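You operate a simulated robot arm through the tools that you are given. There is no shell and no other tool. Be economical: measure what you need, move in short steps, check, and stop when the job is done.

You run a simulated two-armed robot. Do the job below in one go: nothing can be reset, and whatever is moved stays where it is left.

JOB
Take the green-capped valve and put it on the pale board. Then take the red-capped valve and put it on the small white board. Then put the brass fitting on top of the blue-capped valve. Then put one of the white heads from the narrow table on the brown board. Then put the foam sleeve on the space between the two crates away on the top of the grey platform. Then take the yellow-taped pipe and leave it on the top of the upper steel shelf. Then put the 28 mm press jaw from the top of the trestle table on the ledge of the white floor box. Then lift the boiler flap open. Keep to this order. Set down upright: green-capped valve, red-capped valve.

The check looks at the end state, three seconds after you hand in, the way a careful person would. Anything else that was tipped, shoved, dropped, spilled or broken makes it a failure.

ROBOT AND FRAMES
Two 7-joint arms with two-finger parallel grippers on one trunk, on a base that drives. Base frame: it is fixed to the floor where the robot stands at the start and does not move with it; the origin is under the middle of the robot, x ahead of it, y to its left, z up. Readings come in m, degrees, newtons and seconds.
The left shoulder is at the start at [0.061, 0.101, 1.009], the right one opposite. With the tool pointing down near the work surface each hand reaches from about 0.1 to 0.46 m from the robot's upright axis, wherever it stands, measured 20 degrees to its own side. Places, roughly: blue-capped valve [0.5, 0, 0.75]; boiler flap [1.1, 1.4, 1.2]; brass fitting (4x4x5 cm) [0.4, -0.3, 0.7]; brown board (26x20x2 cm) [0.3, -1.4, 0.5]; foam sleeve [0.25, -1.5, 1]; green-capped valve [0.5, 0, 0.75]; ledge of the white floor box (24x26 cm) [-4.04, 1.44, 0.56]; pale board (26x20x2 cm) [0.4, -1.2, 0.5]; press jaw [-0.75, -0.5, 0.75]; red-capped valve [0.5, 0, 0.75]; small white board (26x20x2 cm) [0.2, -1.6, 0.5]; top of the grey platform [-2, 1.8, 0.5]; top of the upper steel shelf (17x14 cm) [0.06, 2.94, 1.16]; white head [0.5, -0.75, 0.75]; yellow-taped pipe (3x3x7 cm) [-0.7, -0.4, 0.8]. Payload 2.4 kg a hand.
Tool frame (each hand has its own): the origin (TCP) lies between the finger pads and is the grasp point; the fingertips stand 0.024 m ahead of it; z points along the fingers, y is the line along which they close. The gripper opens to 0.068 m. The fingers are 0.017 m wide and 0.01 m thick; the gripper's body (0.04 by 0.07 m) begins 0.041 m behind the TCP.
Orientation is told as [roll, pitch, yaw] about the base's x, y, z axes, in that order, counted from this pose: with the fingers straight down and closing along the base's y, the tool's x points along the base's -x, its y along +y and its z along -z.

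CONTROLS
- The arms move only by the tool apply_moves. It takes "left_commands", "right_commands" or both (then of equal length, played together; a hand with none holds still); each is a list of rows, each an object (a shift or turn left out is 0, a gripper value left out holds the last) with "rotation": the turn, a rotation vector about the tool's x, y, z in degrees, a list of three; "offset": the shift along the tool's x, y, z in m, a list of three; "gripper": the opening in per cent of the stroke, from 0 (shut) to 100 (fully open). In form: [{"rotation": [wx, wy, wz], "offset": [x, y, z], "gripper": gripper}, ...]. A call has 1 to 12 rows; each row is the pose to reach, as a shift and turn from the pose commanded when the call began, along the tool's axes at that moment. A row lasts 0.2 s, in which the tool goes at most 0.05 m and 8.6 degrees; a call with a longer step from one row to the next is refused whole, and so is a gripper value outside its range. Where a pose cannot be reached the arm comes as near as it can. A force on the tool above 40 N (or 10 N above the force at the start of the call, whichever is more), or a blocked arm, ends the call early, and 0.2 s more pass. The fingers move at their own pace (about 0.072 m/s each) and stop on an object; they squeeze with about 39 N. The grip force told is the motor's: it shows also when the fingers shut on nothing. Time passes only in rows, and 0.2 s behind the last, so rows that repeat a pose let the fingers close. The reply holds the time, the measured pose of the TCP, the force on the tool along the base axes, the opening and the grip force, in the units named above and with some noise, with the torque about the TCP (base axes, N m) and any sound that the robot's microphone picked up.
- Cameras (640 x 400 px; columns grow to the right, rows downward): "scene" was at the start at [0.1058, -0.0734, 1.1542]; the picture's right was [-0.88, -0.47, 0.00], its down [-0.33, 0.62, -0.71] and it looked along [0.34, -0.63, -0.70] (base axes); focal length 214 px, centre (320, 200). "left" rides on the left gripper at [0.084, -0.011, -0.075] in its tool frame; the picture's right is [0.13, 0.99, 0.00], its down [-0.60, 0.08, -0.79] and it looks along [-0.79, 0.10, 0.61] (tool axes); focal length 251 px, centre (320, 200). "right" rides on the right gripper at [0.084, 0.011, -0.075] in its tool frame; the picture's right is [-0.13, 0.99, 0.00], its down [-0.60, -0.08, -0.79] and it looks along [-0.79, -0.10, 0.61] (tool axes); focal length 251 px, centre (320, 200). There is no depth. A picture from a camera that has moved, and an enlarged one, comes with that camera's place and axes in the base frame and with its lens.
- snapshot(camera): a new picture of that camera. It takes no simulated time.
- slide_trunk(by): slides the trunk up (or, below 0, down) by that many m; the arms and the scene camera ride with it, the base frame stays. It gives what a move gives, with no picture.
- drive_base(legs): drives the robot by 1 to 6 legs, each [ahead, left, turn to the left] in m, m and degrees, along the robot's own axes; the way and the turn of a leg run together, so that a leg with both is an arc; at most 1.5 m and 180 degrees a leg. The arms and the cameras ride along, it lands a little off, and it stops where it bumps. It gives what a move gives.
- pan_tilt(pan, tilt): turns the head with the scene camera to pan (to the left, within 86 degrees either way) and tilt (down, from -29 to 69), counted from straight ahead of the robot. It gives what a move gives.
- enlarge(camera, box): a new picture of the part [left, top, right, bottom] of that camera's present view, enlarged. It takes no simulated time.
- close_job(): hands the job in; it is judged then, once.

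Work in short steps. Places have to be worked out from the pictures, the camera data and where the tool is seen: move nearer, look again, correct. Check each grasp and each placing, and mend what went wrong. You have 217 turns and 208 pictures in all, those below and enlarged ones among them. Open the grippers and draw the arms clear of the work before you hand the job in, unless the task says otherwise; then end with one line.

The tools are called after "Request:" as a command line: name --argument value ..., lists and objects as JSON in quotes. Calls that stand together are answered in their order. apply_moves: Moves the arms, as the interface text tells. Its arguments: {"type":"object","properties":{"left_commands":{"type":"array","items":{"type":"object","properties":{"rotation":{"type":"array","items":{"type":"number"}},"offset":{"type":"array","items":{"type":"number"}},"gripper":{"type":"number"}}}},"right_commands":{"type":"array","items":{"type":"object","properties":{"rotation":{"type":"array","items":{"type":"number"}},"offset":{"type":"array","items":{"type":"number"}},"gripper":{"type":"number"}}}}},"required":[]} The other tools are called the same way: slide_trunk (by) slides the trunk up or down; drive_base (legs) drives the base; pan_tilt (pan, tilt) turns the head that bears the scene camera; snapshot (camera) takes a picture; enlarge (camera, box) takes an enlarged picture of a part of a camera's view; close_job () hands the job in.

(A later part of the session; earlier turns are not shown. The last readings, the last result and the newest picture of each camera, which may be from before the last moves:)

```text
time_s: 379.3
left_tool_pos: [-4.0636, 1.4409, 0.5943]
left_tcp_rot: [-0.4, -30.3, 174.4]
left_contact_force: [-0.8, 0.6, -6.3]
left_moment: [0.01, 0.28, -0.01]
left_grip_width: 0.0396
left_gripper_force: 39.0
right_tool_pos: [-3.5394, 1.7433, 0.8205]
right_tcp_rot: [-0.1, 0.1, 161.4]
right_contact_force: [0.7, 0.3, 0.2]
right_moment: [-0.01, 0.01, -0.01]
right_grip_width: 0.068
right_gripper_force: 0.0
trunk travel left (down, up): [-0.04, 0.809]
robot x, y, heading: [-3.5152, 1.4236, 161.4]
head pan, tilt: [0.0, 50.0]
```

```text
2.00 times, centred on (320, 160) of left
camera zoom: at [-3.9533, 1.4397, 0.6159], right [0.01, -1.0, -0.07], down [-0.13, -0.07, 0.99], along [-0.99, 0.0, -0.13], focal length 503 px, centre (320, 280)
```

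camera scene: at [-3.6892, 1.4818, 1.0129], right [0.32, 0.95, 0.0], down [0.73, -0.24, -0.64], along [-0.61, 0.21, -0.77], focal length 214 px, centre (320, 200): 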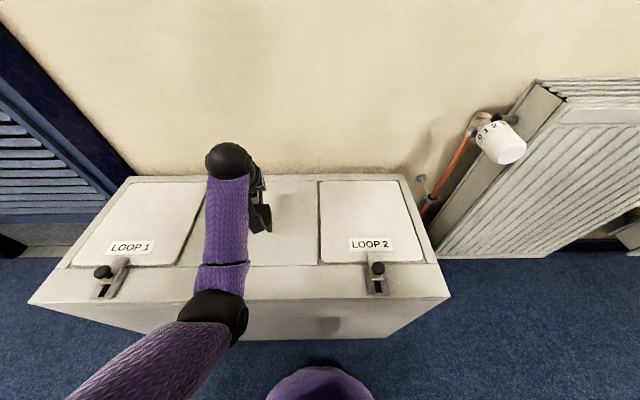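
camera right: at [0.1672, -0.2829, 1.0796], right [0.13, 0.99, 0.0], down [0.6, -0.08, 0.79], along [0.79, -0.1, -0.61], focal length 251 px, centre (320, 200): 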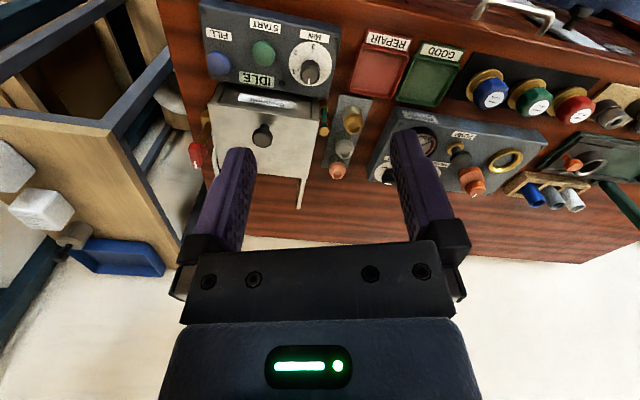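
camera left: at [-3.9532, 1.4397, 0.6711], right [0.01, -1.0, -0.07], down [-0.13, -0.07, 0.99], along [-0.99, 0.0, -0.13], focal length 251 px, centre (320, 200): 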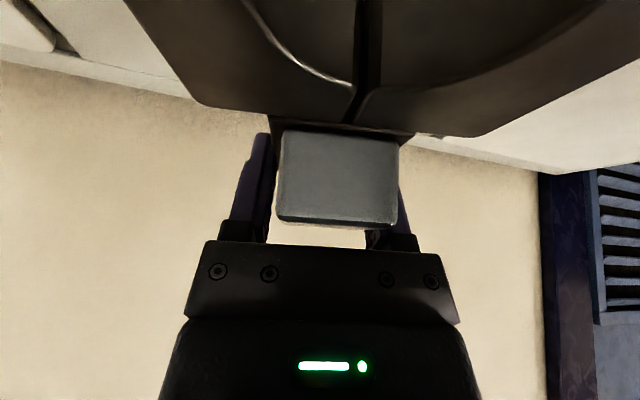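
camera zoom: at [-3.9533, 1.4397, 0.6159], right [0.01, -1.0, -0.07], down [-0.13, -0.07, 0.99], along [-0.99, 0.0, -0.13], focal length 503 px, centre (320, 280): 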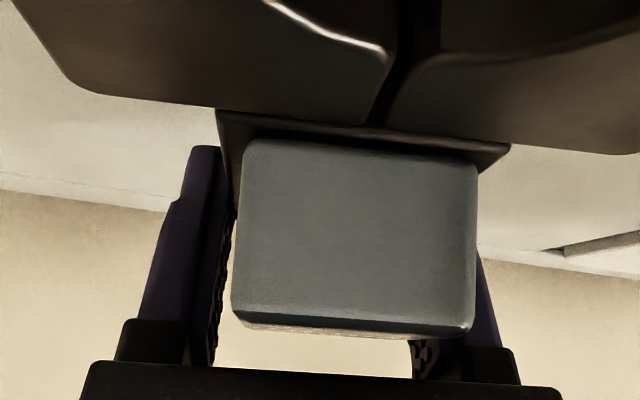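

Continue lowering with 4 mm steps.

Request:
slide_trunk --by -0.005

Request:
slide_trunk --by -0.004

Request:
slide_trunk --by -0.004

```text
time_s: 379.9
left_tool_pos: [-4.0648, 1.4406, 0.5917]
left_tcp_rot: [-0.3, -30.7, 174.3]
left_contact_force: [-2.9, -0.2, 16.3]
left_moment: [-0.57, -0.09, -0.07]
left_grip_width: 0.04
left_gripper_force: 39.3
right_tool_pos: [-3.5385, 1.7437, 0.8147]
right_tcp_rot: [-0.2, 0.0, 161.3]
right_contact_force: [-0.2, 0.0, -0.9]
right_moment: [0.0, 0.0, 0.0]
right_grip_width: 0.0682
right_gripper_force: 0.0
trunk travel left (down, up): [-0.035, 0.814]
robot x, y, heading: [-3.5168, 1.4256, 161.4]
head pan, tilt: [0.0, 50.0]
```

```text
time_s: 380.4
left_tool_pos: [-4.0648, 1.4417, 0.5892]
left_tcp_rot: [-0.4, -30.7, 174.4]
left_contact_force: [-5.9, -0.8, 30.8]
left_moment: [-0.45, 0.34, -0.13]
left_grip_width: 0.0401
left_gripper_force: 39.1
right_tool_pos: [-3.5387, 1.7431, 0.8118]
right_tcp_rot: [-0.2, 0.0, 161.3]
right_contact_force: [-0.3, -0.1, 0.5]
right_moment: [0.02, 0.03, 0.03]
right_grip_width: 0.0682
right_gripper_force: 0.1
trunk travel left (down, up): [-0.031, 0.818]
robot x, y, heading: [-3.5167, 1.4242, 161.2]
head pan, tilt: [0.0, 50.0]
```

```text
time_s: 380.7
left_tool_pos: [-4.0645, 1.4419, 0.5892]
left_tcp_rot: [-0.2, -30.8, 174.4]
left_contact_force: [5.3, -1.1, 18.7]
left_moment: [-0.85, -1.75, 0.17]
left_grip_width: 0.0398
left_gripper_force: 39.4
right_tool_pos: [-3.5391, 1.7431, 0.8104]
right_tcp_rot: [-0.1, 0.0, 161.4]
right_contact_force: [-0.2, 0.1, -1.0]
right_moment: [-0.01, 0.0, 0.0]
right_grip_width: 0.0682
right_gripper_force: 0.1
trunk travel left (down, up): [-0.03, 0.819]
robot x, y, heading: [-3.5163, 1.422, 161.4]
head pan, tilt: [0.0, 50.0]
stopped: the force on the tool passed its limit at 47 N (the readings are from after the stop); the commanded pose is now the measured one
```

The jaw rests on the ledge. Open, withdraw along the axis, raise the trunk and check.

Request:
apply_moves --left_commands '[{"offset": [-0.0008, 0, -0.0013], "gripper": 70}, {"offset": [-0.0008, 0, -0.0013], "gripper": 100}, {"offset": [-0.0008, 0, -0.0013], "gripper": 100}, {"offset": [0, 0, -0.015]}, {"offset": [0, 0, -0.04]}, {"offset": [0, 0, -0.075]}]'

Request:
slide_trunk --by 0.3

Request:
drive_base --legs '[[-0.3, 0, 0]]'

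Request:
snapshot --camera "scene"

```text
time_s: 382.1
left_tool_pos: [-4.0269, 1.4366, 0.6524]
left_tcp_rot: [-0.4, -30.6, 174.5]
left_contact_force: [-14.6, 10.6, -2.6]
left_moment: [-0.16, 0.22, 1.27]
left_grip_width: 0.0679
left_gripper_force: 0.1
right_tool_pos: [-3.5391, 1.7427, 0.8116]
right_tcp_rot: [-0.2, 0.1, 161.4]
right_contact_force: [-0.4, -0.2, 0.3]
right_moment: [0.01, 0.01, 0.02]
right_grip_width: 0.068
right_gripper_force: 0.0
trunk travel left (down, up): [-0.03, 0.819]
robot x, y, heading: [-3.5171, 1.425, 161.3]
head pan, tilt: [0.0, 50.0]
```

```text
time_s: 385.1
left_tool_pos: [-4.0269, 1.4371, 0.9503]
left_tcp_rot: [-0.3, -30.4, 174.5]
left_contact_force: [0.8, -0.4, 0.5]
left_moment: [-0.03, 0.02, 0.0]
left_grip_width: 0.068
left_gripper_force: 0.1
right_tool_pos: [-3.5394, 1.7423, 1.1108]
right_tcp_rot: [-0.3, 0.1, 161.3]
right_contact_force: [0.3, -0.2, 0.5]
right_moment: [0.0, 0.03, 0.05]
right_grip_width: 0.0678
right_gripper_force: 0.0
trunk travel left (down, up): [-0.33, 0.519]
robot x, y, heading: [-3.5217, 1.4263, 161.3]
head pan, tilt: [0.0, 50.0]
```

```text
time_s: 387.2
left_tool_pos: [-3.7429, 1.3373, 0.9504]
left_tcp_rot: [-0.3, -30.6, 174.9]
left_contact_force: [1.0, 0.0, 0.5]
left_moment: [-0.02, -0.02, -0.03]
left_grip_width: 0.0681
left_gripper_force: 0.1
right_tool_pos: [-3.2572, 1.6486, 1.1104]
right_tcp_rot: [-0.1, 0.1, 162.0]
right_contact_force: [0.0, -0.4, -0.8]
right_moment: [0.05, 0.03, 0.01]
right_grip_width: 0.0681
right_gripper_force: 0.0
trunk travel left (down, up): [-0.33, 0.519]
robot x, y, heading: [-3.2351, 1.3344, 161.8]
head pan, tilt: [0.0, 50.0]
```

```text
43 pictures are left
camera scene: at [-3.3463, 1.3668, 1.2531], right [0.31, 0.95, 0.0], down [0.73, -0.24, -0.64], along [-0.61, 0.2, -0.77], focal length 214 px, centre (320, 200)
```

scene: 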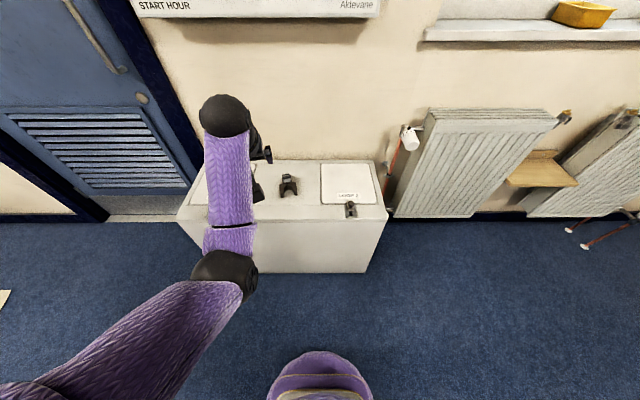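

Zoom to verify the jaw's position on the ledge.

Request:
enlarge --camera "scene" --box '[230, 140, 400, 240]'

```text
3.76 times, centred on (315, 190) of scene
camera zoom: at [-3.3463, 1.3668, 1.2531], right [0.31, 0.95, 0.0], down [0.73, -0.24, -0.64], along [-0.61, 0.2, -0.77], focal length 807 px, centre (339, 238)
```

zoom: 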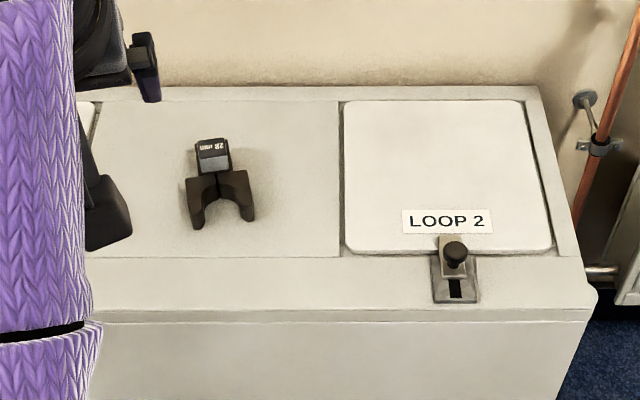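

The jaw lies centred on the ledge. Last: the boiler flap near (1.1, 1.4, 1.2). Drive back through the corridor to the north-middle of the room.

Request:
drive_base --legs '[[0, 0.5, 0], [-0.636, -0.114, 0], [-0.876, -0.056, 0], [-0.793, -0.471, 0], [0.21, -0.64, 0], [0.21, -0.64, 0]]'

```text
time_s: 408.6
left_tool_pos: [-1.5522, 2.1144, 0.9528]
left_tcp_rot: [-0.4, -30.6, 177.2]
left_contact_force: [0.8, 0.4, -0.4]
left_moment: [0.0, -0.02, 0.0]
left_grip_width: 0.0681
left_gripper_force: 0.1
right_tool_pos: [-1.0806, 2.4421, 1.1101]
right_tcp_rot: [-0.1, 0.1, 164.2]
right_contact_force: [-0.8, -0.6, 0.2]
right_moment: [-0.05, 0.03, 0.01]
right_grip_width: 0.0679
right_gripper_force: 0.0
trunk travel left (down, up): [-0.33, 0.519]
robot x, y, heading: [-1.0456, 2.1224, 164.2]
head pan, tilt: [0.0, 50.0]
```

Turn to heading 0 and follow the earlier route to about (0.2, 2.0); then look at the boiler.

Request:
drive_base --legs '[[0, 0, -164.2], [0.495, 0.378, 0], [0.25, -0.08, 0], [0.3, -0.24, 0], [0.2, -0.15, 0]]'

Request:
slide_trunk --by 0.25

Request:
pan_tilt --pan -35 --tilt 25

Request:
snapshot --camera "scene"

```text
time_s: 423.9
left_tool_pos: [0.6953, 2.1524, 0.9508]
left_tcp_rot: [-0.3, -30.6, 11.9]
left_contact_force: [0.6, -0.2, -1.1]
left_moment: [0.0, -0.01, 0.03]
left_grip_width: 0.0679
left_gripper_force: 0.0
right_tool_pos: [0.3219, 1.7148, 1.1107]
right_tcp_rot: [-0.1, 0.1, -1.3]
right_contact_force: [-0.8, -0.9, -1.0]
right_moment: [0.02, -0.01, -0.01]
right_grip_width: 0.0681
right_gripper_force: 0.1
trunk travel left (down, up): [-0.33, 0.519]
robot x, y, heading: [0.2077, 2.0108, -1.1]
head pan, tilt: [0.0, 50.0]
```

```text
time_s: 426.4
left_tool_pos: [0.6953, 2.1518, 1.2014]
left_tcp_rot: [-0.3, -30.5, 11.9]
left_contact_force: [-0.7, 0.2, 0.1]
left_moment: [-0.02, -0.03, 0.03]
left_grip_width: 0.0678
left_gripper_force: 0.0
right_tool_pos: [0.323, 1.7145, 1.3624]
right_tcp_rot: [-0.1, 0.0, -1.2]
right_contact_force: [-0.1, -0.3, 0.0]
right_moment: [0.02, -0.01, -0.02]
right_grip_width: 0.0677
right_gripper_force: 0.0
trunk travel left (down, up): [-0.58, 0.269]
robot x, y, heading: [0.2136, 2.0122, -0.9]
head pan, tilt: [0.0, 50.0]
```

```text
time_s: 427.4
left_tool_pos: [0.6952, 2.1518, 1.2001]
left_tcp_rot: [-0.3, -30.6, 11.9]
left_contact_force: [0.4, -0.9, -0.1]
left_moment: [0.0, -0.01, 0.01]
left_grip_width: 0.068
left_gripper_force: 0.0
right_tool_pos: [0.3212, 1.7149, 1.3593]
right_tcp_rot: [0.0, 0.1, -1.3]
right_contact_force: [-0.4, -0.2, -0.5]
right_moment: [-0.04, -0.02, 0.01]
right_grip_width: 0.0681
right_gripper_force: 0.0
trunk travel left (down, up): [-0.58, 0.269]
robot x, y, heading: [0.2075, 2.0121, -1.1]
head pan, tilt: [-35.0, 25.0]
```

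```text
41 pictures are left
camera scene: at [0.2971, 1.9557, 1.5418], right [-0.59, -0.81, 0.0], down [-0.34, 0.25, -0.91], along [0.73, -0.53, -0.42], focal length 214 px, centre (320, 200)
```

scene: 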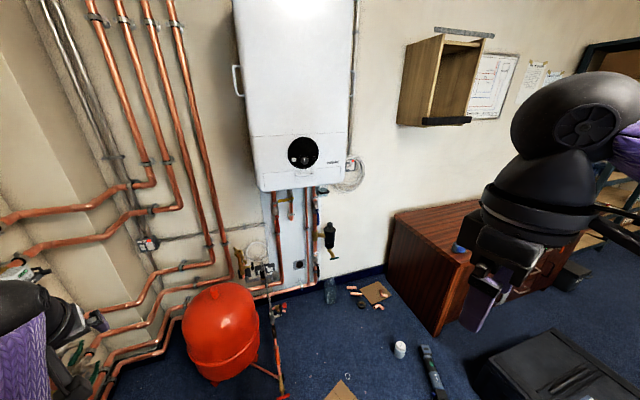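

The predicted flap point (315,179) is the lower front panel of the wall boiler. Zoom.

Request:
enlarge --camera "scene" --box '[220, 60, 380, 210]'

```text
2.67 times, centred on (300, 135) of scene
camera zoom: at [0.2971, 1.9557, 1.5418], right [-0.59, -0.81, 0.0], down [-0.34, 0.25, -0.91], along [0.73, -0.53, -0.42], focal length 572 px, centre (373, 373)
```

zoom: 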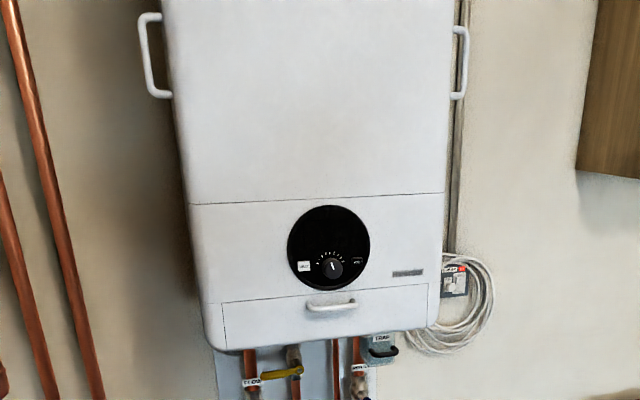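

The flap is the bottom strip with a small bar handle (≈ (1.15, 1.42, 1.21)). Turn to face it (heading -20°) and move in for a closer look.

Request:
drive_base --legs '[[0, 0, -19], [0.12, -0.1, 0], [0.24, -0.257, 0]]'

Request:
pan_tilt --pan 0 --tilt 25

Request:
snapshot --camera "scene"

```text
time_s: 431.8
left_tool_pos: [0.93, 1.5254, 1.2014]
left_tcp_rot: [-0.3, -30.5, -7.3]
left_contact_force: [-0.1, 0.1, -1.1]
left_moment: [0.06, 0.03, -0.02]
left_grip_width: 0.0677
left_gripper_force: 0.1
right_tool_pos: [0.4337, 1.2353, 1.3605]
right_tcp_rot: [-0.1, 0.1, -20.3]
right_contact_force: [-0.5, 0.4, -0.3]
right_moment: [0.02, 0.05, 0.0]
right_grip_width: 0.0678
right_gripper_force: 0.0
trunk travel left (down, up): [-0.58, 0.269]
robot x, y, heading: [0.4247, 1.5548, -20.4]
head pan, tilt: [-35.0, 25.0]
```

```text
time_s: 432.8
left_tool_pos: [0.9297, 1.5261, 1.2013]
left_tcp_rot: [-0.3, -30.6, -7.3]
left_contact_force: [0.8, -0.5, -0.1]
left_moment: [0.03, 0.0, 0.02]
left_grip_width: 0.0682
left_gripper_force: 0.0
right_tool_pos: [0.4327, 1.2363, 1.3601]
right_tcp_rot: [-0.2, 0.0, -20.2]
right_contact_force: [0.0, -0.1, -0.2]
right_moment: [0.0, -0.01, -0.02]
right_grip_width: 0.0683
right_gripper_force: 0.0
trunk travel left (down, up): [-0.58, 0.269]
robot x, y, heading: [0.4213, 1.5549, -20.3]
head pan, tilt: [0.0, 25.0]
```

```text
39 pictures are left
camera scene: at [0.5236, 1.5149, 1.5419], right [-0.35, -0.94, 0.0], down [-0.4, 0.15, -0.91], along [0.85, -0.32, -0.42], focal length 214 px, centre (320, 200)
```

scene: 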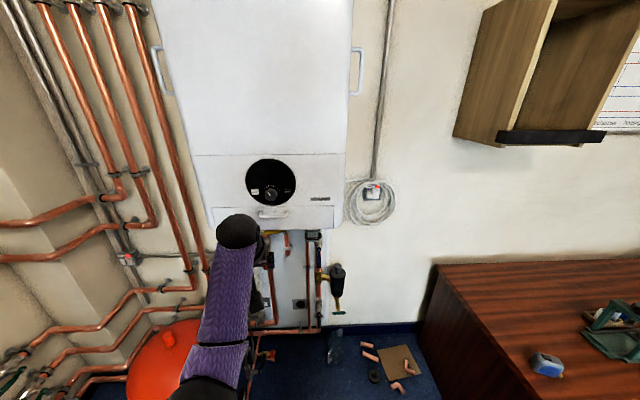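

Two rays intersect: handle at (1.116, 1.449, 1.230). Lower the trunk a bit to view it level and zoom.

Request:
slide_trunk --by -0.2

Request:
pan_tilt --pan 5 --tilt 10

Request:
enlarge --camera "scene" --box '[220, 110, 400, 260]'

Request:
snapshot --camera "left"

```text
time_s: 434.9
left_tool_pos: [0.9303, 1.5259, 1.0009]
left_tcp_rot: [-0.3, -30.6, -7.3]
left_contact_force: [0.3, -0.7, 0.1]
left_moment: [-0.01, -0.04, 0.0]
left_grip_width: 0.0679
left_gripper_force: 0.0
right_tool_pos: [0.4324, 1.2349, 1.1597]
right_tcp_rot: [-0.2, 0.1, -20.2]
right_contact_force: [-0.7, 0.3, 0.2]
right_moment: [-0.02, -0.04, 0.02]
right_grip_width: 0.0678
right_gripper_force: 0.1
trunk travel left (down, up): [-0.38, 0.469]
robot x, y, heading: [0.4198, 1.5547, -20.3]
head pan, tilt: [0.0, 25.0]
```

```text
time_s: 435.7
left_tool_pos: [0.9298, 1.5251, 1.0013]
left_tcp_rot: [-0.3, -30.6, -7.2]
left_contact_force: [0.8, -1.2, -0.6]
left_moment: [-0.01, -0.02, -0.05]
left_grip_width: 0.0681
left_gripper_force: 0.1
right_tool_pos: [0.4328, 1.2342, 1.1608]
right_tcp_rot: [-0.2, 0.1, -20.3]
right_contact_force: [-0.3, -0.1, -0.3]
right_moment: [0.0, -0.04, -0.01]
right_grip_width: 0.0678
right_gripper_force: 0.0
trunk travel left (down, up): [-0.38, 0.469]
robot x, y, heading: [0.4227, 1.5565, -20.4]
head pan, tilt: [5.0, 10.0]
```

```text
2.67 times, centred on (310, 185) of scene
camera zoom: at [0.5453, 1.5155, 1.3653], right [-0.27, -0.96, 0.0], down [-0.17, 0.05, -0.98], along [0.95, -0.26, -0.17], focal length 572 px, centre (347, 240)
```

zoom: 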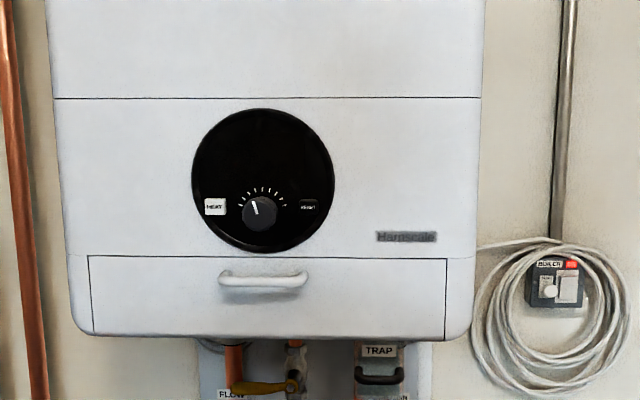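

```text
37 pictures are left
camera left: at [0.8193, 1.5279, 1.0217], right [0.02, 1.0, -0.07], down [0.13, 0.07, 0.99], along [0.99, -0.03, -0.13], focal length 251 px, centre (320, 200)
```

left: 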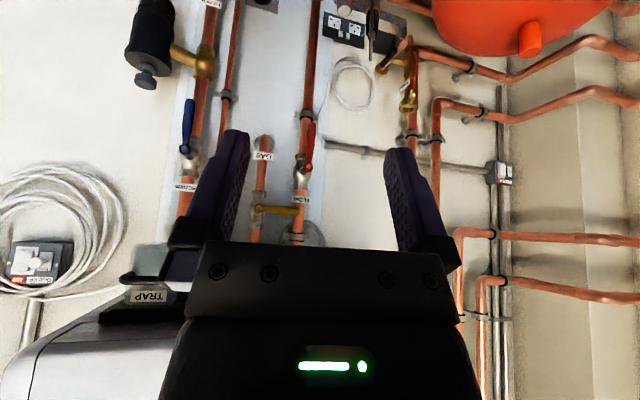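

Flap spans z≈1.17–1.25, bar handle at z≈1.23 near its top edge. I'll tilt the hand to near horizontal, close the fingers, and use the fingertips under the bar to lift. First tilt 50° more, and close.

Request:
apply_moves --left_commands '[{"rotation": [0, -8, 0], "offset": [0.01, 0, -0.01], "gripper": 0}, {"rotation": [0, -16, 0], "offset": [0.02, 0, -0.02]}, {"rotation": [0, -24, 0], "offset": [0.03, 0, -0.03]}, {"rotation": [0, -32, 0], "offset": [0.03, 0, -0.04]}, {"rotation": [0, -40, 0], "offset": [0.03, 0, -0.05]}, {"rotation": [0, -48, 0], "offset": [0.03, 0, -0.05]}, {"rotation": [0, -52, 0], "offset": [0.03, 0, -0.05]}]'

Request:
snapshot --camera "scene"

```text
time_s: 437.3
left_tool_pos: [0.8787, 1.5324, 1.0288]
left_tcp_rot: [-2.5, -82.8, -5.1]
left_contact_force: [0.4, -0.7, -0.1]
left_moment: [0.01, -0.01, 0.04]
left_grip_width: 0.0
left_gripper_force: 23.3
right_tool_pos: [0.4327, 1.2352, 1.1606]
right_tcp_rot: [-0.1, 0.2, -20.3]
right_contact_force: [-0.3, 0.1, 0.2]
right_moment: [0.05, -0.01, -0.02]
right_grip_width: 0.0681
right_gripper_force: 0.1
trunk travel left (down, up): [-0.38, 0.469]
robot x, y, heading: [0.4221, 1.552, -20.6]
head pan, tilt: [5.0, 10.0]
```

```text
36 pictures are left
camera scene: at [0.5452, 1.5156, 1.3654], right [-0.26, -0.96, 0.0], down [-0.17, 0.05, -0.98], along [0.95, -0.26, -0.17], focal length 214 px, centre (320, 200)
```

scene: 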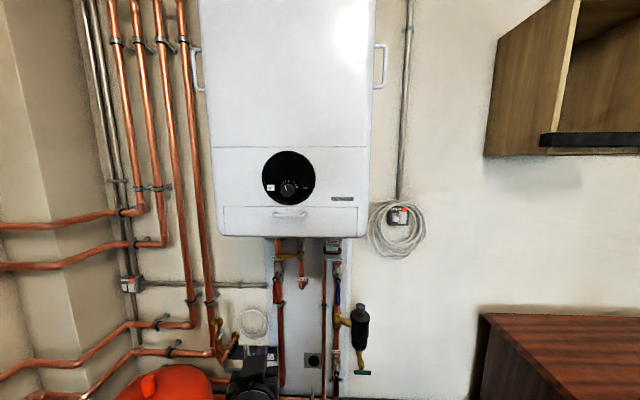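

Hand is horizontal. Raise the trunk 0.17 and drive forward 0.10 to come just below and in front of the handle.

Request:
slide_trunk --by 0.165

Request:
drive_base --legs '[[0.1, 0, 0]]'

Request:
pan_tilt --pan 10 --tilt 28

Request:
snapshot --camera "left"

Request:
enlarge --camera "scene" --box '[200, 100, 440, 300]'

```text
time_s: 439.2
left_tool_pos: [0.8881, 1.5553, 1.1916]
left_tcp_rot: [50.2, -80.9, -56.1]
left_contact_force: [0.2, 0.0, -1.2]
left_moment: [-0.01, -0.01, 0.01]
left_grip_width: 0.0002
left_gripper_force: 23.2
right_tool_pos: [0.4327, 1.2349, 1.3262]
right_tcp_rot: [-0.2, 0.1, -20.3]
right_contact_force: [0.1, -0.3, 1.3]
right_moment: [-0.02, 0.0, -0.02]
right_grip_width: 0.0679
right_gripper_force: 0.1
trunk travel left (down, up): [-0.545, 0.304]
robot x, y, heading: [0.4197, 1.5534, -20.7]
head pan, tilt: [5.0, 10.0]
```

```text
time_s: 440.3
left_tool_pos: [0.9838, 1.52, 1.192]
left_tcp_rot: [50.2, -81.0, -56.2]
left_contact_force: [-0.3, -0.8, 0.4]
left_moment: [0.03, 0.0, 0.01]
left_grip_width: 0.0
left_gripper_force: 23.7
right_tool_pos: [0.5278, 1.199, 1.325]
right_tcp_rot: [-0.3, 0.1, -20.3]
right_contact_force: [0.2, 0.6, 0.6]
right_moment: [0.0, -0.01, -0.01]
right_grip_width: 0.0679
right_gripper_force: 0.1
trunk travel left (down, up): [-0.545, 0.304]
robot x, y, heading: [0.5134, 1.5195, -20.4]
head pan, tilt: [5.0, 10.0]
```

```text
time_s: 441.1
left_tool_pos: [0.9831, 1.5215, 1.1935]
left_tcp_rot: [51.5, -81.1, -57.5]
left_contact_force: [-0.4, -1.3, -0.4]
left_moment: [-0.01, -0.03, -0.01]
left_grip_width: 0.0
left_gripper_force: 23.5
right_tool_pos: [0.5279, 1.2006, 1.3257]
right_tcp_rot: [-0.2, 0.1, -20.3]
right_contact_force: [0.6, 0.3, -0.6]
right_moment: [0.01, 0.0, -0.01]
right_grip_width: 0.0677
right_gripper_force: 0.0
trunk travel left (down, up): [-0.545, 0.304]
robot x, y, heading: [0.5166, 1.5214, -20.3]
head pan, tilt: [10.0, 28.0]
```

```text
35 pictures are left
camera left: at [0.9006, 1.5277, 1.1143], right [0.1, 1.0, -0.01], down [-0.73, 0.08, 0.68], along [0.68, -0.06, 0.73], focal length 251 px, centre (320, 200)
```

left: 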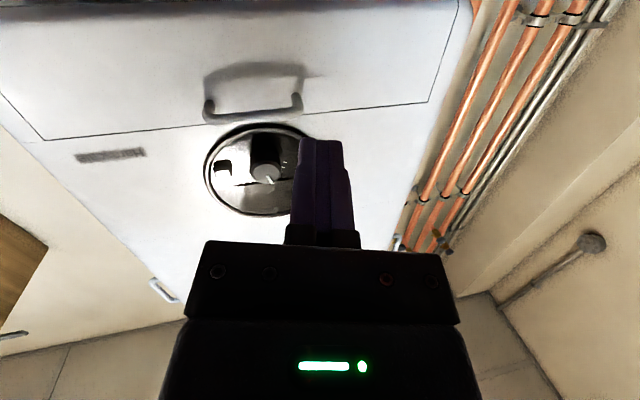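

```text
2.00 times, centred on (320, 200) of scene
camera zoom: at [0.6236, 1.4947, 1.502], right [-0.18, -0.98, 0.0], down [-0.46, 0.08, -0.88], along [0.87, -0.16, -0.47], focal length 429 px, centre (320, 200)
```

zoom: 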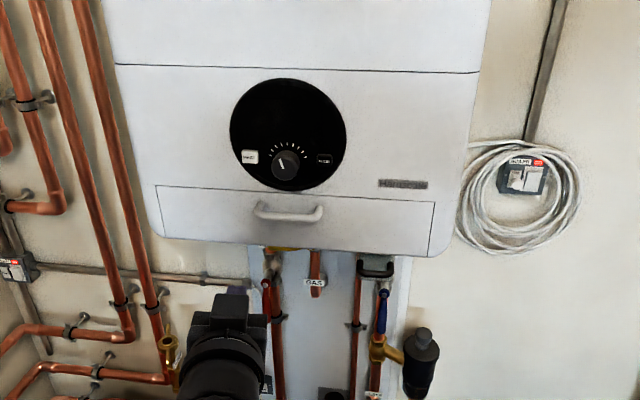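

Handle confirmed at ≈ (1.108, 1.446, 1.23); the tool points forward. Move the closed fingertips to just in front of and below the bar.

Request:
apply_moves --left_commands '[{"offset": [-0.01, -0.018, 0.024]}, {"offset": [-0.02, -0.036, 0.048]}, {"offset": [-0.0287, -0.053, 0.072]}, {"offset": [-0.0287, -0.053, 0.072]}]'

Request:
snapshot --camera "left"

Request:
enlarge --camera "scene" --box '[240, 150, 400, 270]'

```text
time_s: 442.1
left_tool_pos: [1.0488, 1.4576, 1.2087]
left_tcp_rot: [50.4, -81.1, -56.5]
left_contact_force: [0.5, 0.1, 0.1]
left_moment: [0.01, 0.02, 0.0]
left_grip_width: 0.0
left_gripper_force: 24.1
right_tool_pos: [0.5272, 1.2014, 1.3258]
right_tcp_rot: [-0.3, 0.1, -20.3]
right_contact_force: [0.3, 0.0, 0.7]
right_moment: [0.0, -0.02, -0.01]
right_grip_width: 0.0679
right_gripper_force: 0.0
trunk travel left (down, up): [-0.545, 0.304]
robot x, y, heading: [0.5146, 1.5182, -20.3]
head pan, tilt: [10.0, 28.0]
```

```text
33 pictures are left
camera left: at [0.9669, 1.4641, 1.1305], right [0.1, 1.0, -0.01], down [-0.73, 0.08, 0.68], along [0.68, -0.06, 0.73], focal length 251 px, centre (320, 200)
```

left: 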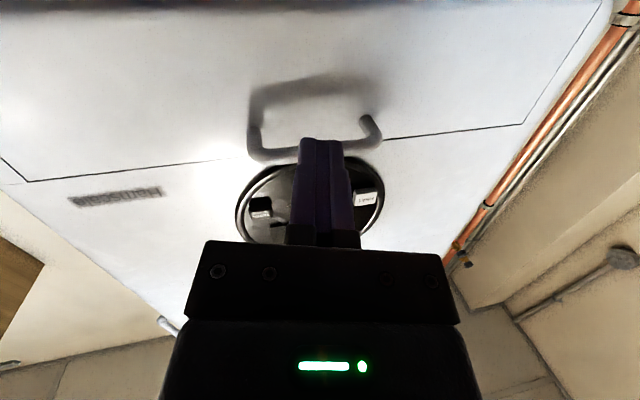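

```text
3.33 times, centred on (320, 210) of scene
camera zoom: at [0.6233, 1.4951, 1.502], right [-0.18, -0.98, 0.0], down [-0.46, 0.08, -0.88], along [0.87, -0.16, -0.47], focal length 715 px, centre (320, 167)
```

zoom: 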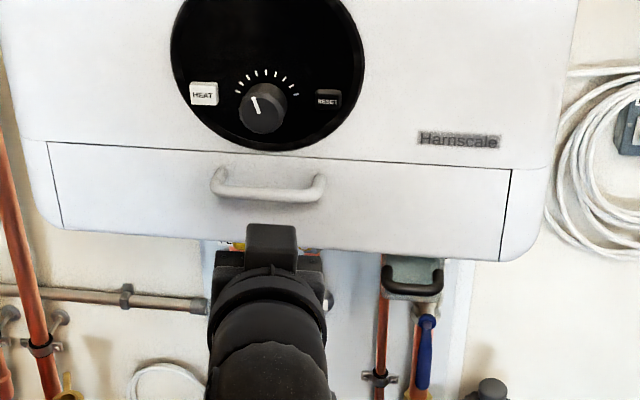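

Fingertips are just in front and below the bar. Move forward 0.04 under it and check.

Request:
apply_moves --left_commands '[{"offset": [0, 0, 0.02]}, {"offset": [0, 0, 0.035]}, {"offset": [0, 0, 0.045]}]'

Request:
snapshot --camera "left"

```text
time_s: 442.9
left_tool_pos: [1.0943, 1.4537, 1.2029]
left_tcp_rot: [50.4, -81.1, -56.3]
left_contact_force: [-0.2, 0.1, -0.1]
left_moment: [0.01, 0.04, -0.02]
left_grip_width: 0.0
left_gripper_force: 23.6
right_tool_pos: [0.5279, 1.2004, 1.326]
right_tcp_rot: [-0.2, 0.1, -20.4]
right_contact_force: [-0.1, -0.3, -0.3]
right_moment: [-0.01, -0.02, -0.01]
right_grip_width: 0.0681
right_gripper_force: 0.1
trunk travel left (down, up): [-0.545, 0.304]
robot x, y, heading: [0.5195, 1.5191, -20.2]
head pan, tilt: [10.0, 28.0]
```

```text
31 pictures are left
camera left: at [1.0123, 1.4593, 1.125], right [0.1, 1.0, -0.01], down [-0.72, 0.08, 0.68], along [0.68, -0.06, 0.73], focal length 251 px, centre (320, 200)
```

left: 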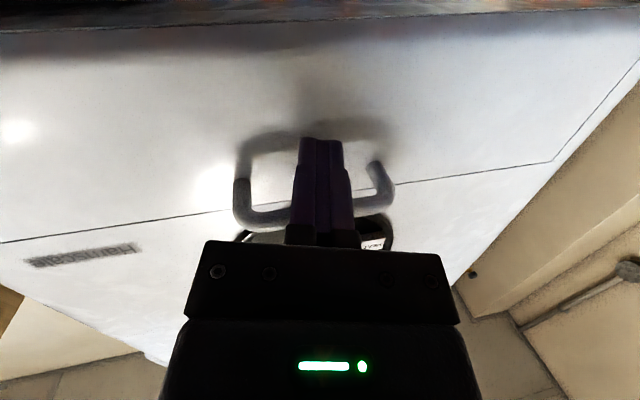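

Fingers are under the bar. Test: lift 0.035 m gently and watch the force.

Request:
apply_moves --left_commands '[{"offset": [-0.01, 0.001, -0.001]}, {"offset": [-0.018, 0.002, -0.002]}, {"offset": [-0.024, 0.003, -0.002]}, {"offset": [-0.029, 0.003, -0.003]}, {"offset": [-0.034, 0.004, -0.003]}]'

Request:
enlarge --camera "scene" --box '[240, 150, 400, 270]'

```text
time_s: 443.6
left_tool_pos: [1.0938, 1.4536, 1.2114]
left_tcp_rot: [43.2, -80.0, -49.3]
left_contact_force: [-1.2, -1.1, -11.1]
left_moment: [-0.1, 0.05, -0.03]
left_grip_width: 0.0001
left_gripper_force: 23.2
right_tool_pos: [0.5279, 1.2006, 1.3262]
right_tcp_rot: [-0.2, 0.1, -20.3]
right_contact_force: [0.1, 0.7, 0.3]
right_moment: [0.01, 0.03, -0.03]
right_grip_width: 0.0681
right_gripper_force: 0.1
trunk travel left (down, up): [-0.545, 0.304]
robot x, y, heading: [0.5155, 1.5188, -20.3]
head pan, tilt: [10.0, 28.0]
stopped in row 3 (left hand): the force on the tool passed its limit at 47 N (the readings are from after the stop); the commanded pose is now the measured one
```

```text
3.33 times, centred on (320, 210) of scene
camera zoom: at [0.6243, 1.4947, 1.502], right [-0.18, -0.98, 0.0], down [-0.46, 0.08, -0.88], along [0.87, -0.16, -0.47], focal length 715 px, centre (320, 167)
```

zoom: 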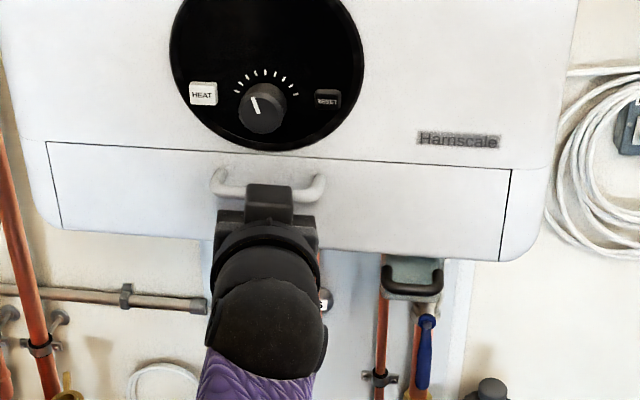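

Upward is blocked, so the flap is not lifted that way from the bar's underside (likely hinges low, opening outward). I back off and roll the hand 90° so the fingers can clamp the bar from above and below.

Request:
apply_moves --left_commands '[{"offset": [0.01, 0, 0]}, {"offset": [0.012, 0, -0.04]}, {"offset": [0.0, 0, -0.085]}, {"offset": [0.0, 0, -0.085]}]'

Request:
apply_moves --left_commands '[{"rotation": [0, 0, -8]}, {"rotation": [0, 0, -16]}, {"rotation": [0, 0, -24]}, {"rotation": [0, 0, -32]}, {"rotation": [0, 0, -40]}, {"rotation": [0, 0, -48]}, {"rotation": [0, 0, -56]}, {"rotation": [0, 0, -64]}, {"rotation": [0, 0, -72]}, {"rotation": [0, 0, -80]}, {"rotation": [0, 0, -88], "gripper": 60}, {"rotation": [0, 0, -90], "gripper": 60}]'

Request:
snapshot --camera "left"

Request:
enlarge --camera "scene" --box '[240, 150, 400, 270]'

```text
time_s: 444.8
left_tool_pos: [1.0239, 1.472, 1.2799]
left_tcp_rot: [96.9, -82.9, -100.9]
left_contact_force: [-0.3, 0.4, 0.1]
left_moment: [-0.01, -0.01, -0.02]
left_grip_width: 0.0
left_gripper_force: 23.3
right_tool_pos: [0.5279, 1.1993, 1.3258]
right_tcp_rot: [-0.2, 0.1, -20.3]
right_contact_force: [-0.8, -0.4, 0.7]
right_moment: [0.0, 0.04, 0.0]
right_grip_width: 0.068
right_gripper_force: 0.1
trunk travel left (down, up): [-0.545, 0.304]
robot x, y, heading: [0.5166, 1.5228, -20.4]
head pan, tilt: [10.0, 28.0]
stopped in row 4 (left hand): the arm was blocked; the commanded pose is now the measured one
```

```text
time_s: 447.4
left_tool_pos: [1.026, 1.4767, 1.2805]
left_tcp_rot: [-91.1, -8.1, 86.8]
left_contact_force: [-0.9, -0.1, -0.2]
left_moment: [0.02, -0.03, -0.01]
left_grip_width: 0.0409
left_gripper_force: 0.0
right_tool_pos: [0.5269, 1.1996, 1.3254]
right_tcp_rot: [-0.2, 0.0, -20.3]
right_contact_force: [-0.2, 0.0, -0.7]
right_moment: [0.02, 0.01, 0.01]
right_grip_width: 0.0681
right_gripper_force: 0.1
trunk travel left (down, up): [-0.545, 0.304]
robot x, y, heading: [0.5158, 1.5163, -20.3]
head pan, tilt: [10.0, 28.0]
```

```text
29 pictures are left
camera left: at [0.947, 1.3959, 1.2761], right [0.02, 0.01, -1.0], down [-0.75, 0.66, -0.01], along [0.66, 0.75, 0.02], focal length 251 px, centre (320, 200)
```

left: 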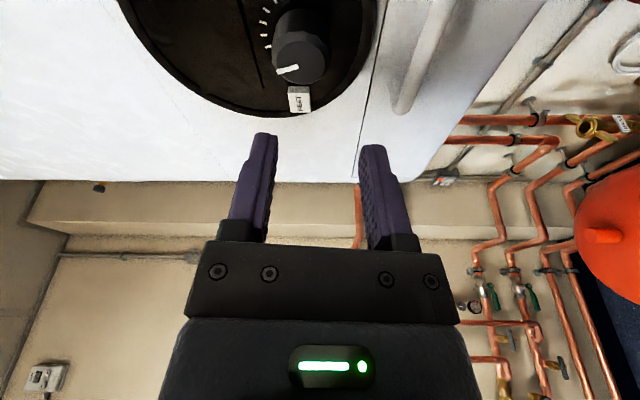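

```text
3.33 times, centred on (320, 210) of scene
camera zoom: at [0.6234, 1.4948, 1.502], right [-0.18, -0.98, 0.0], down [-0.46, 0.08, -0.88], along [0.87, -0.16, -0.47], focal length 715 px, centre (320, 167)
```

zoom: 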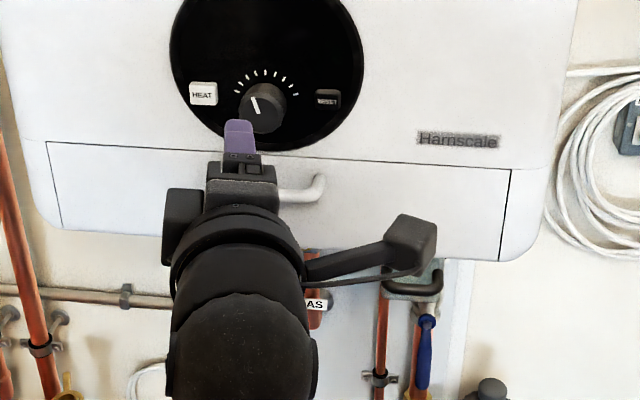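

The hand is rolled; fingers are above/below. Move 0.05 down and 0.022 right so the bar lies between the fingers, then look.

Request:
apply_moves --left_commands '[{"offset": [0.011, 0.025, 0], "gripper": 60}, {"offset": [0.022, 0.049, 0]}, {"offset": [0.022, 0.049, 0]}]'

Request:
snapshot --camera "left"

```text
time_s: 448.4
left_tool_pos: [1.0355, 1.465, 1.2644]
left_tcp_rot: [-95.8, -7.5, 88.0]
left_contact_force: [-0.1, 0.3, 0.3]
left_moment: [0.0, 0.01, -0.01]
left_grip_width: 0.0407
left_gripper_force: 0.0
right_tool_pos: [0.5272, 1.1997, 1.3263]
right_tcp_rot: [-0.1, 0.1, -20.2]
right_contact_force: [0.3, 0.6, 0.2]
right_moment: [-0.03, 0.05, 0.01]
right_grip_width: 0.0683
right_gripper_force: 0.1
trunk travel left (down, up): [-0.545, 0.304]
robot x, y, heading: [0.5177, 1.5163, -20.3]
head pan, tilt: [10.0, 28.0]
stopped in row 3 (left hand): the arm was blocked; the commanded pose is now the measured one
```

```text
27 pictures are left
camera left: at [0.9579, 1.383, 1.2559], right [0.1, 0.0, -1.0], down [-0.76, 0.65, -0.08], along [0.64, 0.76, 0.06], focal length 251 px, centre (320, 200)
```

left: 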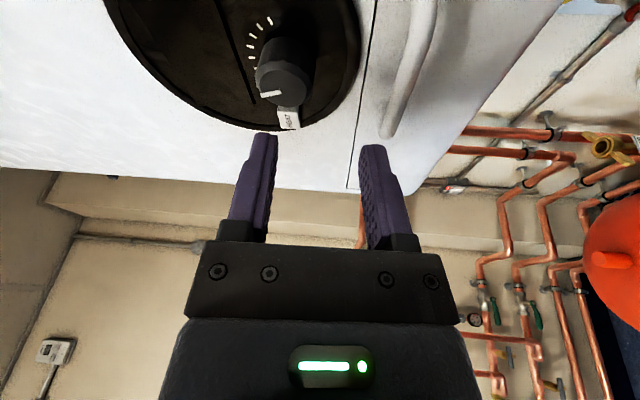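

The arm itself can't go lower; use the trunk: lower 0.04 m.

Request:
slide_trunk --by -0.04

Request:
snapshot --camera "left"

```text
time_s: 449.2
left_tool_pos: [1.039, 1.4724, 1.2238]
left_tcp_rot: [-96.1, -9.1, 88.8]
left_contact_force: [-0.2, -0.5, -1.0]
left_moment: [-0.03, 0.0, -0.01]
left_grip_width: 0.0406
left_gripper_force: 0.0
right_tool_pos: [0.5272, 1.2004, 1.2857]
right_tcp_rot: [-0.1, 0.1, -20.3]
right_contact_force: [-0.1, 0.3, -0.1]
right_moment: [0.0, -0.02, 0.02]
right_grip_width: 0.0684
right_gripper_force: 0.0
trunk travel left (down, up): [-0.505, 0.344]
robot x, y, heading: [0.517, 1.5196, -20.4]
head pan, tilt: [10.0, 28.0]
```

```text
26 pictures are left
camera left: at [0.9618, 1.3899, 1.2113], right [0.11, 0.03, -0.99], down [-0.77, 0.64, -0.07], along [0.63, 0.77, 0.09], focal length 251 px, centre (320, 200)
```

left: 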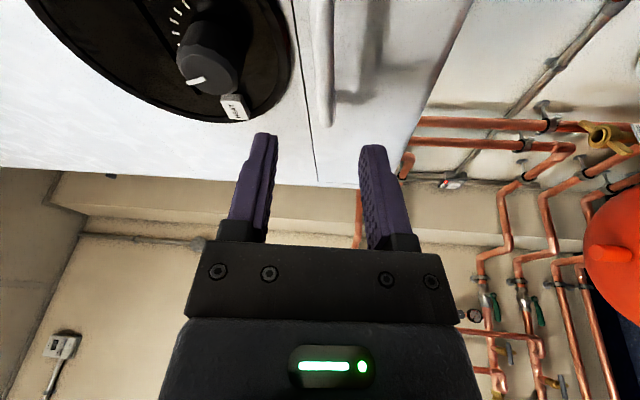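

The bar lies between the fingers' planes. Drive the base 0.062 m forward so the fingers pass over/under it, then look.

Request:
drive_base --legs '[[0.062, 0, 0]]'

Request:
snapshot --camera "left"

Request:
enlarge --camera "scene" --box '[240, 150, 400, 270]'

```text
time_s: 450.2
left_tool_pos: [1.0981, 1.4509, 1.2243]
left_tcp_rot: [-96.3, -8.9, 88.7]
left_contact_force: [-3.8, 3.2, -3.8]
left_moment: [0.08, 0.25, 0.04]
left_grip_width: 0.0444
left_gripper_force: 2.1
right_tool_pos: [0.5868, 1.1774, 1.2848]
right_tcp_rot: [-0.2, 0.1, -20.3]
right_contact_force: [0.6, 0.0, -0.5]
right_moment: [0.03, 0.0, 0.0]
right_grip_width: 0.0685
right_gripper_force: 0.1
trunk travel left (down, up): [-0.505, 0.344]
robot x, y, heading: [0.5787, 1.4957, -20.3]
head pan, tilt: [10.0, 28.0]
```

```text
25 pictures are left
camera left: at [1.0206, 1.3671, 1.2127], right [0.11, 0.02, -0.99], down [-0.77, 0.64, -0.07], along [0.63, 0.77, 0.09], focal length 251 px, centre (320, 200)
```

left: 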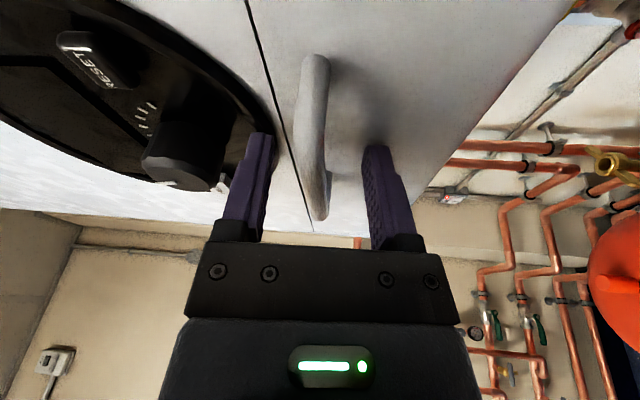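

```text
3.33 times, centred on (320, 210) of scene
camera zoom: at [0.6852, 1.4721, 1.4619], right [-0.18, -0.98, 0.0], down [-0.46, 0.08, -0.88], along [0.87, -0.16, -0.47], focal length 715 px, centre (320, 167)
```

zoom: 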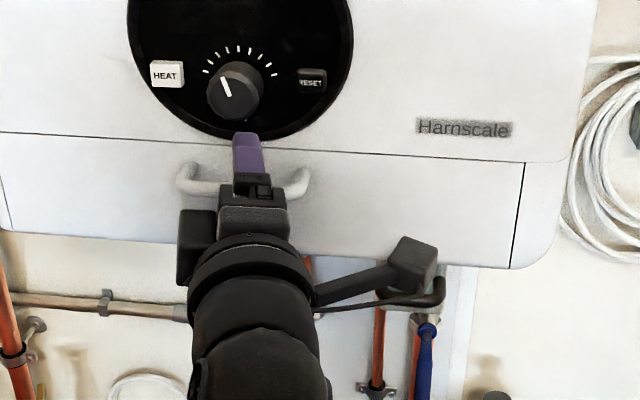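

Fingers straddle the bar. Close on it.

Request:
apply_moves --left_commands '[{"offset": [0, 0, 0], "gripper": 30}, {"offset": [0, 0, 0], "gripper": 0}, {"offset": [0, 0, 0], "gripper": 0}, {"offset": [0, 0, 0], "gripper": 0}]'

Request:
snapshot --camera "left"

```text
time_s: 451.2
left_tool_pos: [1.0986, 1.4525, 1.2262]
left_tcp_rot: [-96.6, -9.3, 89.0]
left_contact_force: [-1.0, 1.3, 6.8]
left_moment: [-0.69, 0.19, 0.11]
left_grip_width: 0.0132
left_gripper_force: 32.4
right_tool_pos: [0.5866, 1.1778, 1.2853]
right_tcp_rot: [-0.2, 0.0, -20.3]
right_contact_force: [-1.0, 0.0, -0.1]
right_moment: [-0.05, 0.01, 0.0]
right_grip_width: 0.068
right_gripper_force: 0.0
trunk travel left (down, up): [-0.505, 0.344]
robot x, y, heading: [0.5745, 1.4974, -20.3]
head pan, tilt: [10.0, 28.0]
```

```text
23 pictures are left
camera left: at [1.0217, 1.3693, 1.2135], right [0.11, 0.03, -0.99], down [-0.77, 0.64, -0.07], along [0.63, 0.77, 0.09], focal length 251 px, centre (320, 200)
```

left: 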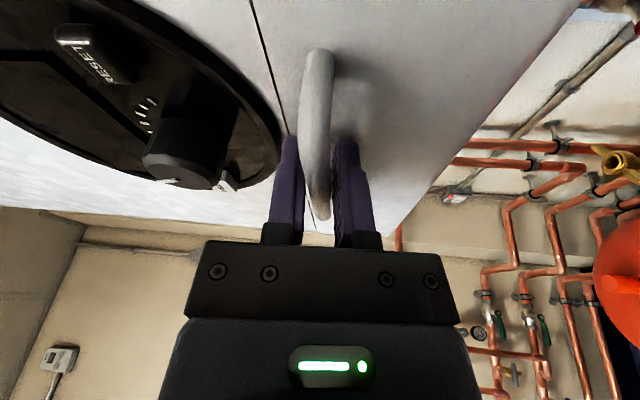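

Clamped on the bar (13 mm). Gently pull by driving the base back 0.02 m and look how the flap moves.

Request:
drive_base --legs '[[-0.02, 0, 0]]'

Request:
enlarge --camera "scene" --box '[200, 130, 440, 280]'

```text
time_s: 452.0
left_tool_pos: [1.0873, 1.4561, 1.2184]
left_tcp_rot: [-95.7, -9.5, 88.9]
left_contact_force: [19.2, -11.4, -30.8]
left_moment: [-0.74, 0.19, 0.04]
left_grip_width: 0.0132
left_gripper_force: 33.6
right_tool_pos: [0.5756, 1.1824, 1.2845]
right_tcp_rot: [-0.2, 0.3, -20.4]
right_contact_force: [0.2, 1.3, 0.3]
right_moment: [-0.01, -0.01, 0.01]
right_grip_width: 0.0681
right_gripper_force: 0.0
trunk travel left (down, up): [-0.505, 0.344]
robot x, y, heading: [0.5607, 1.5024, -20.4]
head pan, tilt: [10.0, 28.0]
```

```text
2.67 times, centred on (320, 205) of scene
camera zoom: at [0.6741, 1.4758, 1.461], right [-0.18, -0.98, 0.0], down [-0.47, 0.09, -0.88], along [0.87, -0.16, -0.47], focal length 572 px, centre (320, 187)
```

zoom: 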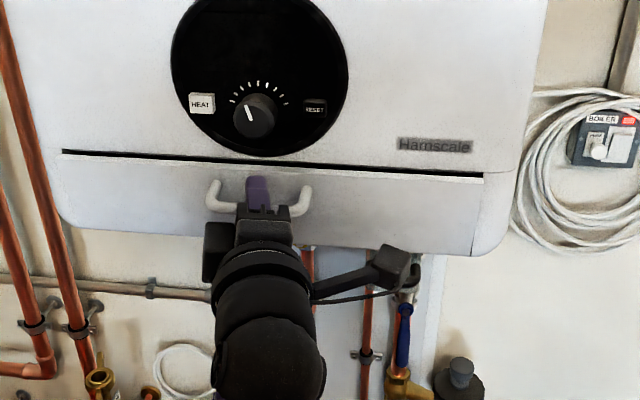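

It hinges at the bottom: the top edge is opening outward. I follow its arc: alternating small backward drives and trunk lowering.

Request:
slide_trunk --by -0.014

Request:
drive_base --legs '[[-0.008, 0, 0]]'

Request:
slide_trunk --by -0.016

Request:
enlarge --camera "scene" --box '[200, 130, 440, 280]'

```text
time_s: 452.6
left_tool_pos: [1.0808, 1.4612, 1.2127]
left_tcp_rot: [-97.3, -11.2, 89.8]
left_contact_force: [-16.7, -24.8, 8.5]
left_moment: [-0.57, 0.15, -0.45]
left_grip_width: 0.0141
left_gripper_force: 33.2
right_tool_pos: [0.5632, 1.1809, 1.2698]
right_tcp_rot: [0.1, 0.0, -20.5]
right_contact_force: [-0.2, -0.1, 0.9]
right_moment: [-0.01, -0.02, 0.03]
right_grip_width: 0.068
right_gripper_force: 0.1
trunk travel left (down, up): [-0.491, 0.358]
robot x, y, heading: [0.5608, 1.5021, -20.4]
head pan, tilt: [10.0, 28.0]
```

```text
time_s: 453.4
left_tool_pos: [1.0776, 1.4657, 1.2111]
left_tcp_rot: [-96.7, -10.9, 90.0]
left_contact_force: [-2.4, -24.9, -6.9]
left_moment: [-0.71, 0.28, 0.11]
left_grip_width: 0.0137
left_gripper_force: 33.5
right_tool_pos: [0.5603, 1.1839, 1.2699]
right_tcp_rot: [0.0, 0.2, -20.4]
right_contact_force: [-0.6, 0.0, 0.3]
right_moment: [-0.04, 0.0, 0.02]
right_grip_width: 0.068
right_gripper_force: 0.0
trunk travel left (down, up): [-0.491, 0.358]
robot x, y, heading: [0.5489, 1.5042, -20.4]
head pan, tilt: [10.0, 28.0]
```

```text
time_s: 453.9
left_tool_pos: [1.0752, 1.471, 1.2057]
left_tcp_rot: [-99.4, -12.3, 90.5]
left_contact_force: [-16.5, -16.2, 14.3]
left_moment: [-0.64, -0.12, -0.69]
left_grip_width: 0.0146
left_gripper_force: 33.8
right_tool_pos: [0.5546, 1.1843, 1.2558]
right_tcp_rot: [0.1, 0.0, -20.5]
right_contact_force: [0.2, -0.1, 1.3]
right_moment: [0.02, 0.01, -0.01]
right_grip_width: 0.0676
right_gripper_force: 0.0
trunk travel left (down, up): [-0.475, 0.375]
robot x, y, heading: [0.5514, 1.506, -20.4]
head pan, tilt: [10.0, 28.0]
stopped: the force on the tool passed its limit at 41 N (the readings are from after the stop); the commanded pose is now the measured one
```

```text
2.67 times, centred on (320, 205) of scene
camera zoom: at [0.6562, 1.4763, 1.4317], right [-0.18, -0.98, 0.0], down [-0.46, 0.09, -0.88], along [0.87, -0.16, -0.47], focal length 572 px, centre (320, 187)
```

zoom: 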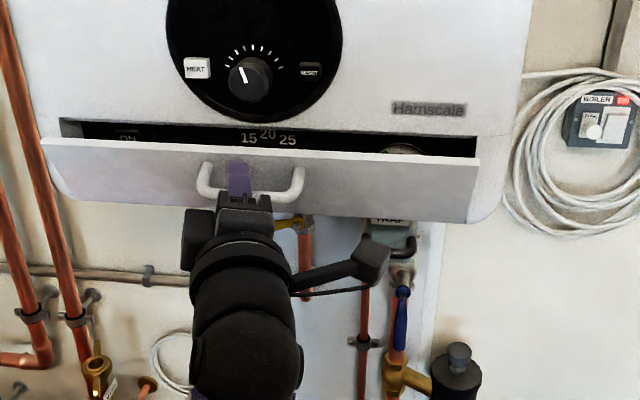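

Open ≈30–35°. Release the bar, back away and see whether it stays or drops open.

Request:
apply_moves --left_commands '[{"offset": [0, 0, 0], "gripper": 30}, {"offset": [0, 0, 0], "gripper": 60}, {"offset": [0, 0, 0], "gripper": 60}]'

Request:
drive_base --legs '[[-0.08, 0, 0]]'

Request:
enlarge --camera "scene" --box '[200, 110, 440, 290]'

```text
time_s: 454.8
left_tool_pos: [1.0801, 1.4764, 1.2005]
left_tcp_rot: [-98.5, -12.4, 90.8]
left_contact_force: [-0.7, 1.0, -0.1]
left_moment: [-0.02, -0.04, 0.02]
left_grip_width: 0.041
left_gripper_force: 0.1
right_tool_pos: [0.5606, 1.1871, 1.2544]
right_tcp_rot: [-0.2, 0.1, -20.4]
right_contact_force: [-0.6, -0.4, -0.1]
right_moment: [-0.02, 0.01, 0.0]
right_grip_width: 0.068
right_gripper_force: 0.1
trunk travel left (down, up): [-0.475, 0.375]
robot x, y, heading: [0.5482, 1.5056, -20.7]
head pan, tilt: [10.0, 28.0]
```

```text
time_s: 455.8
left_tool_pos: [1.004, 1.5042, 1.2001]
left_tcp_rot: [-98.5, -12.4, 90.7]
left_contact_force: [-0.9, 0.2, 0.2]
left_moment: [-0.01, 0.0, 0.0]
left_grip_width: 0.0407
left_gripper_force: 0.0
right_tool_pos: [0.4835, 1.2163, 1.255]
right_tcp_rot: [-0.2, 0.1, -20.5]
right_contact_force: [0.1, -0.6, -0.4]
right_moment: [-0.03, 0.01, 0.0]
right_grip_width: 0.0681
right_gripper_force: 0.1
trunk travel left (down, up): [-0.475, 0.375]
robot x, y, heading: [0.4704, 1.5335, -20.4]
head pan, tilt: [10.0, 28.0]
```

```text
2.22 times, centred on (320, 200) of scene
camera zoom: at [0.5854, 1.5082, 1.4315], right [-0.18, -0.98, 0.0], down [-0.46, 0.09, -0.88], along [0.87, -0.16, -0.47], focal length 477 px, centre (320, 200)
```

zoom: 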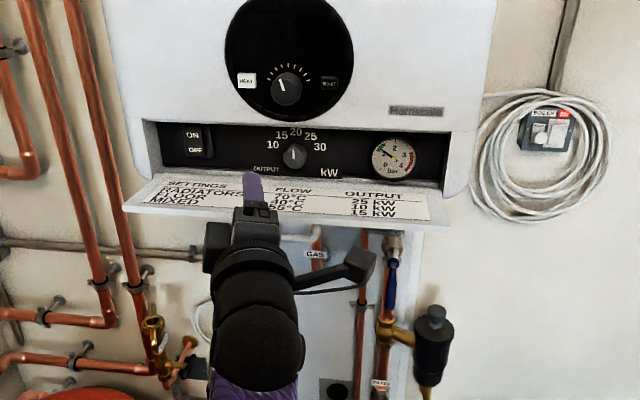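

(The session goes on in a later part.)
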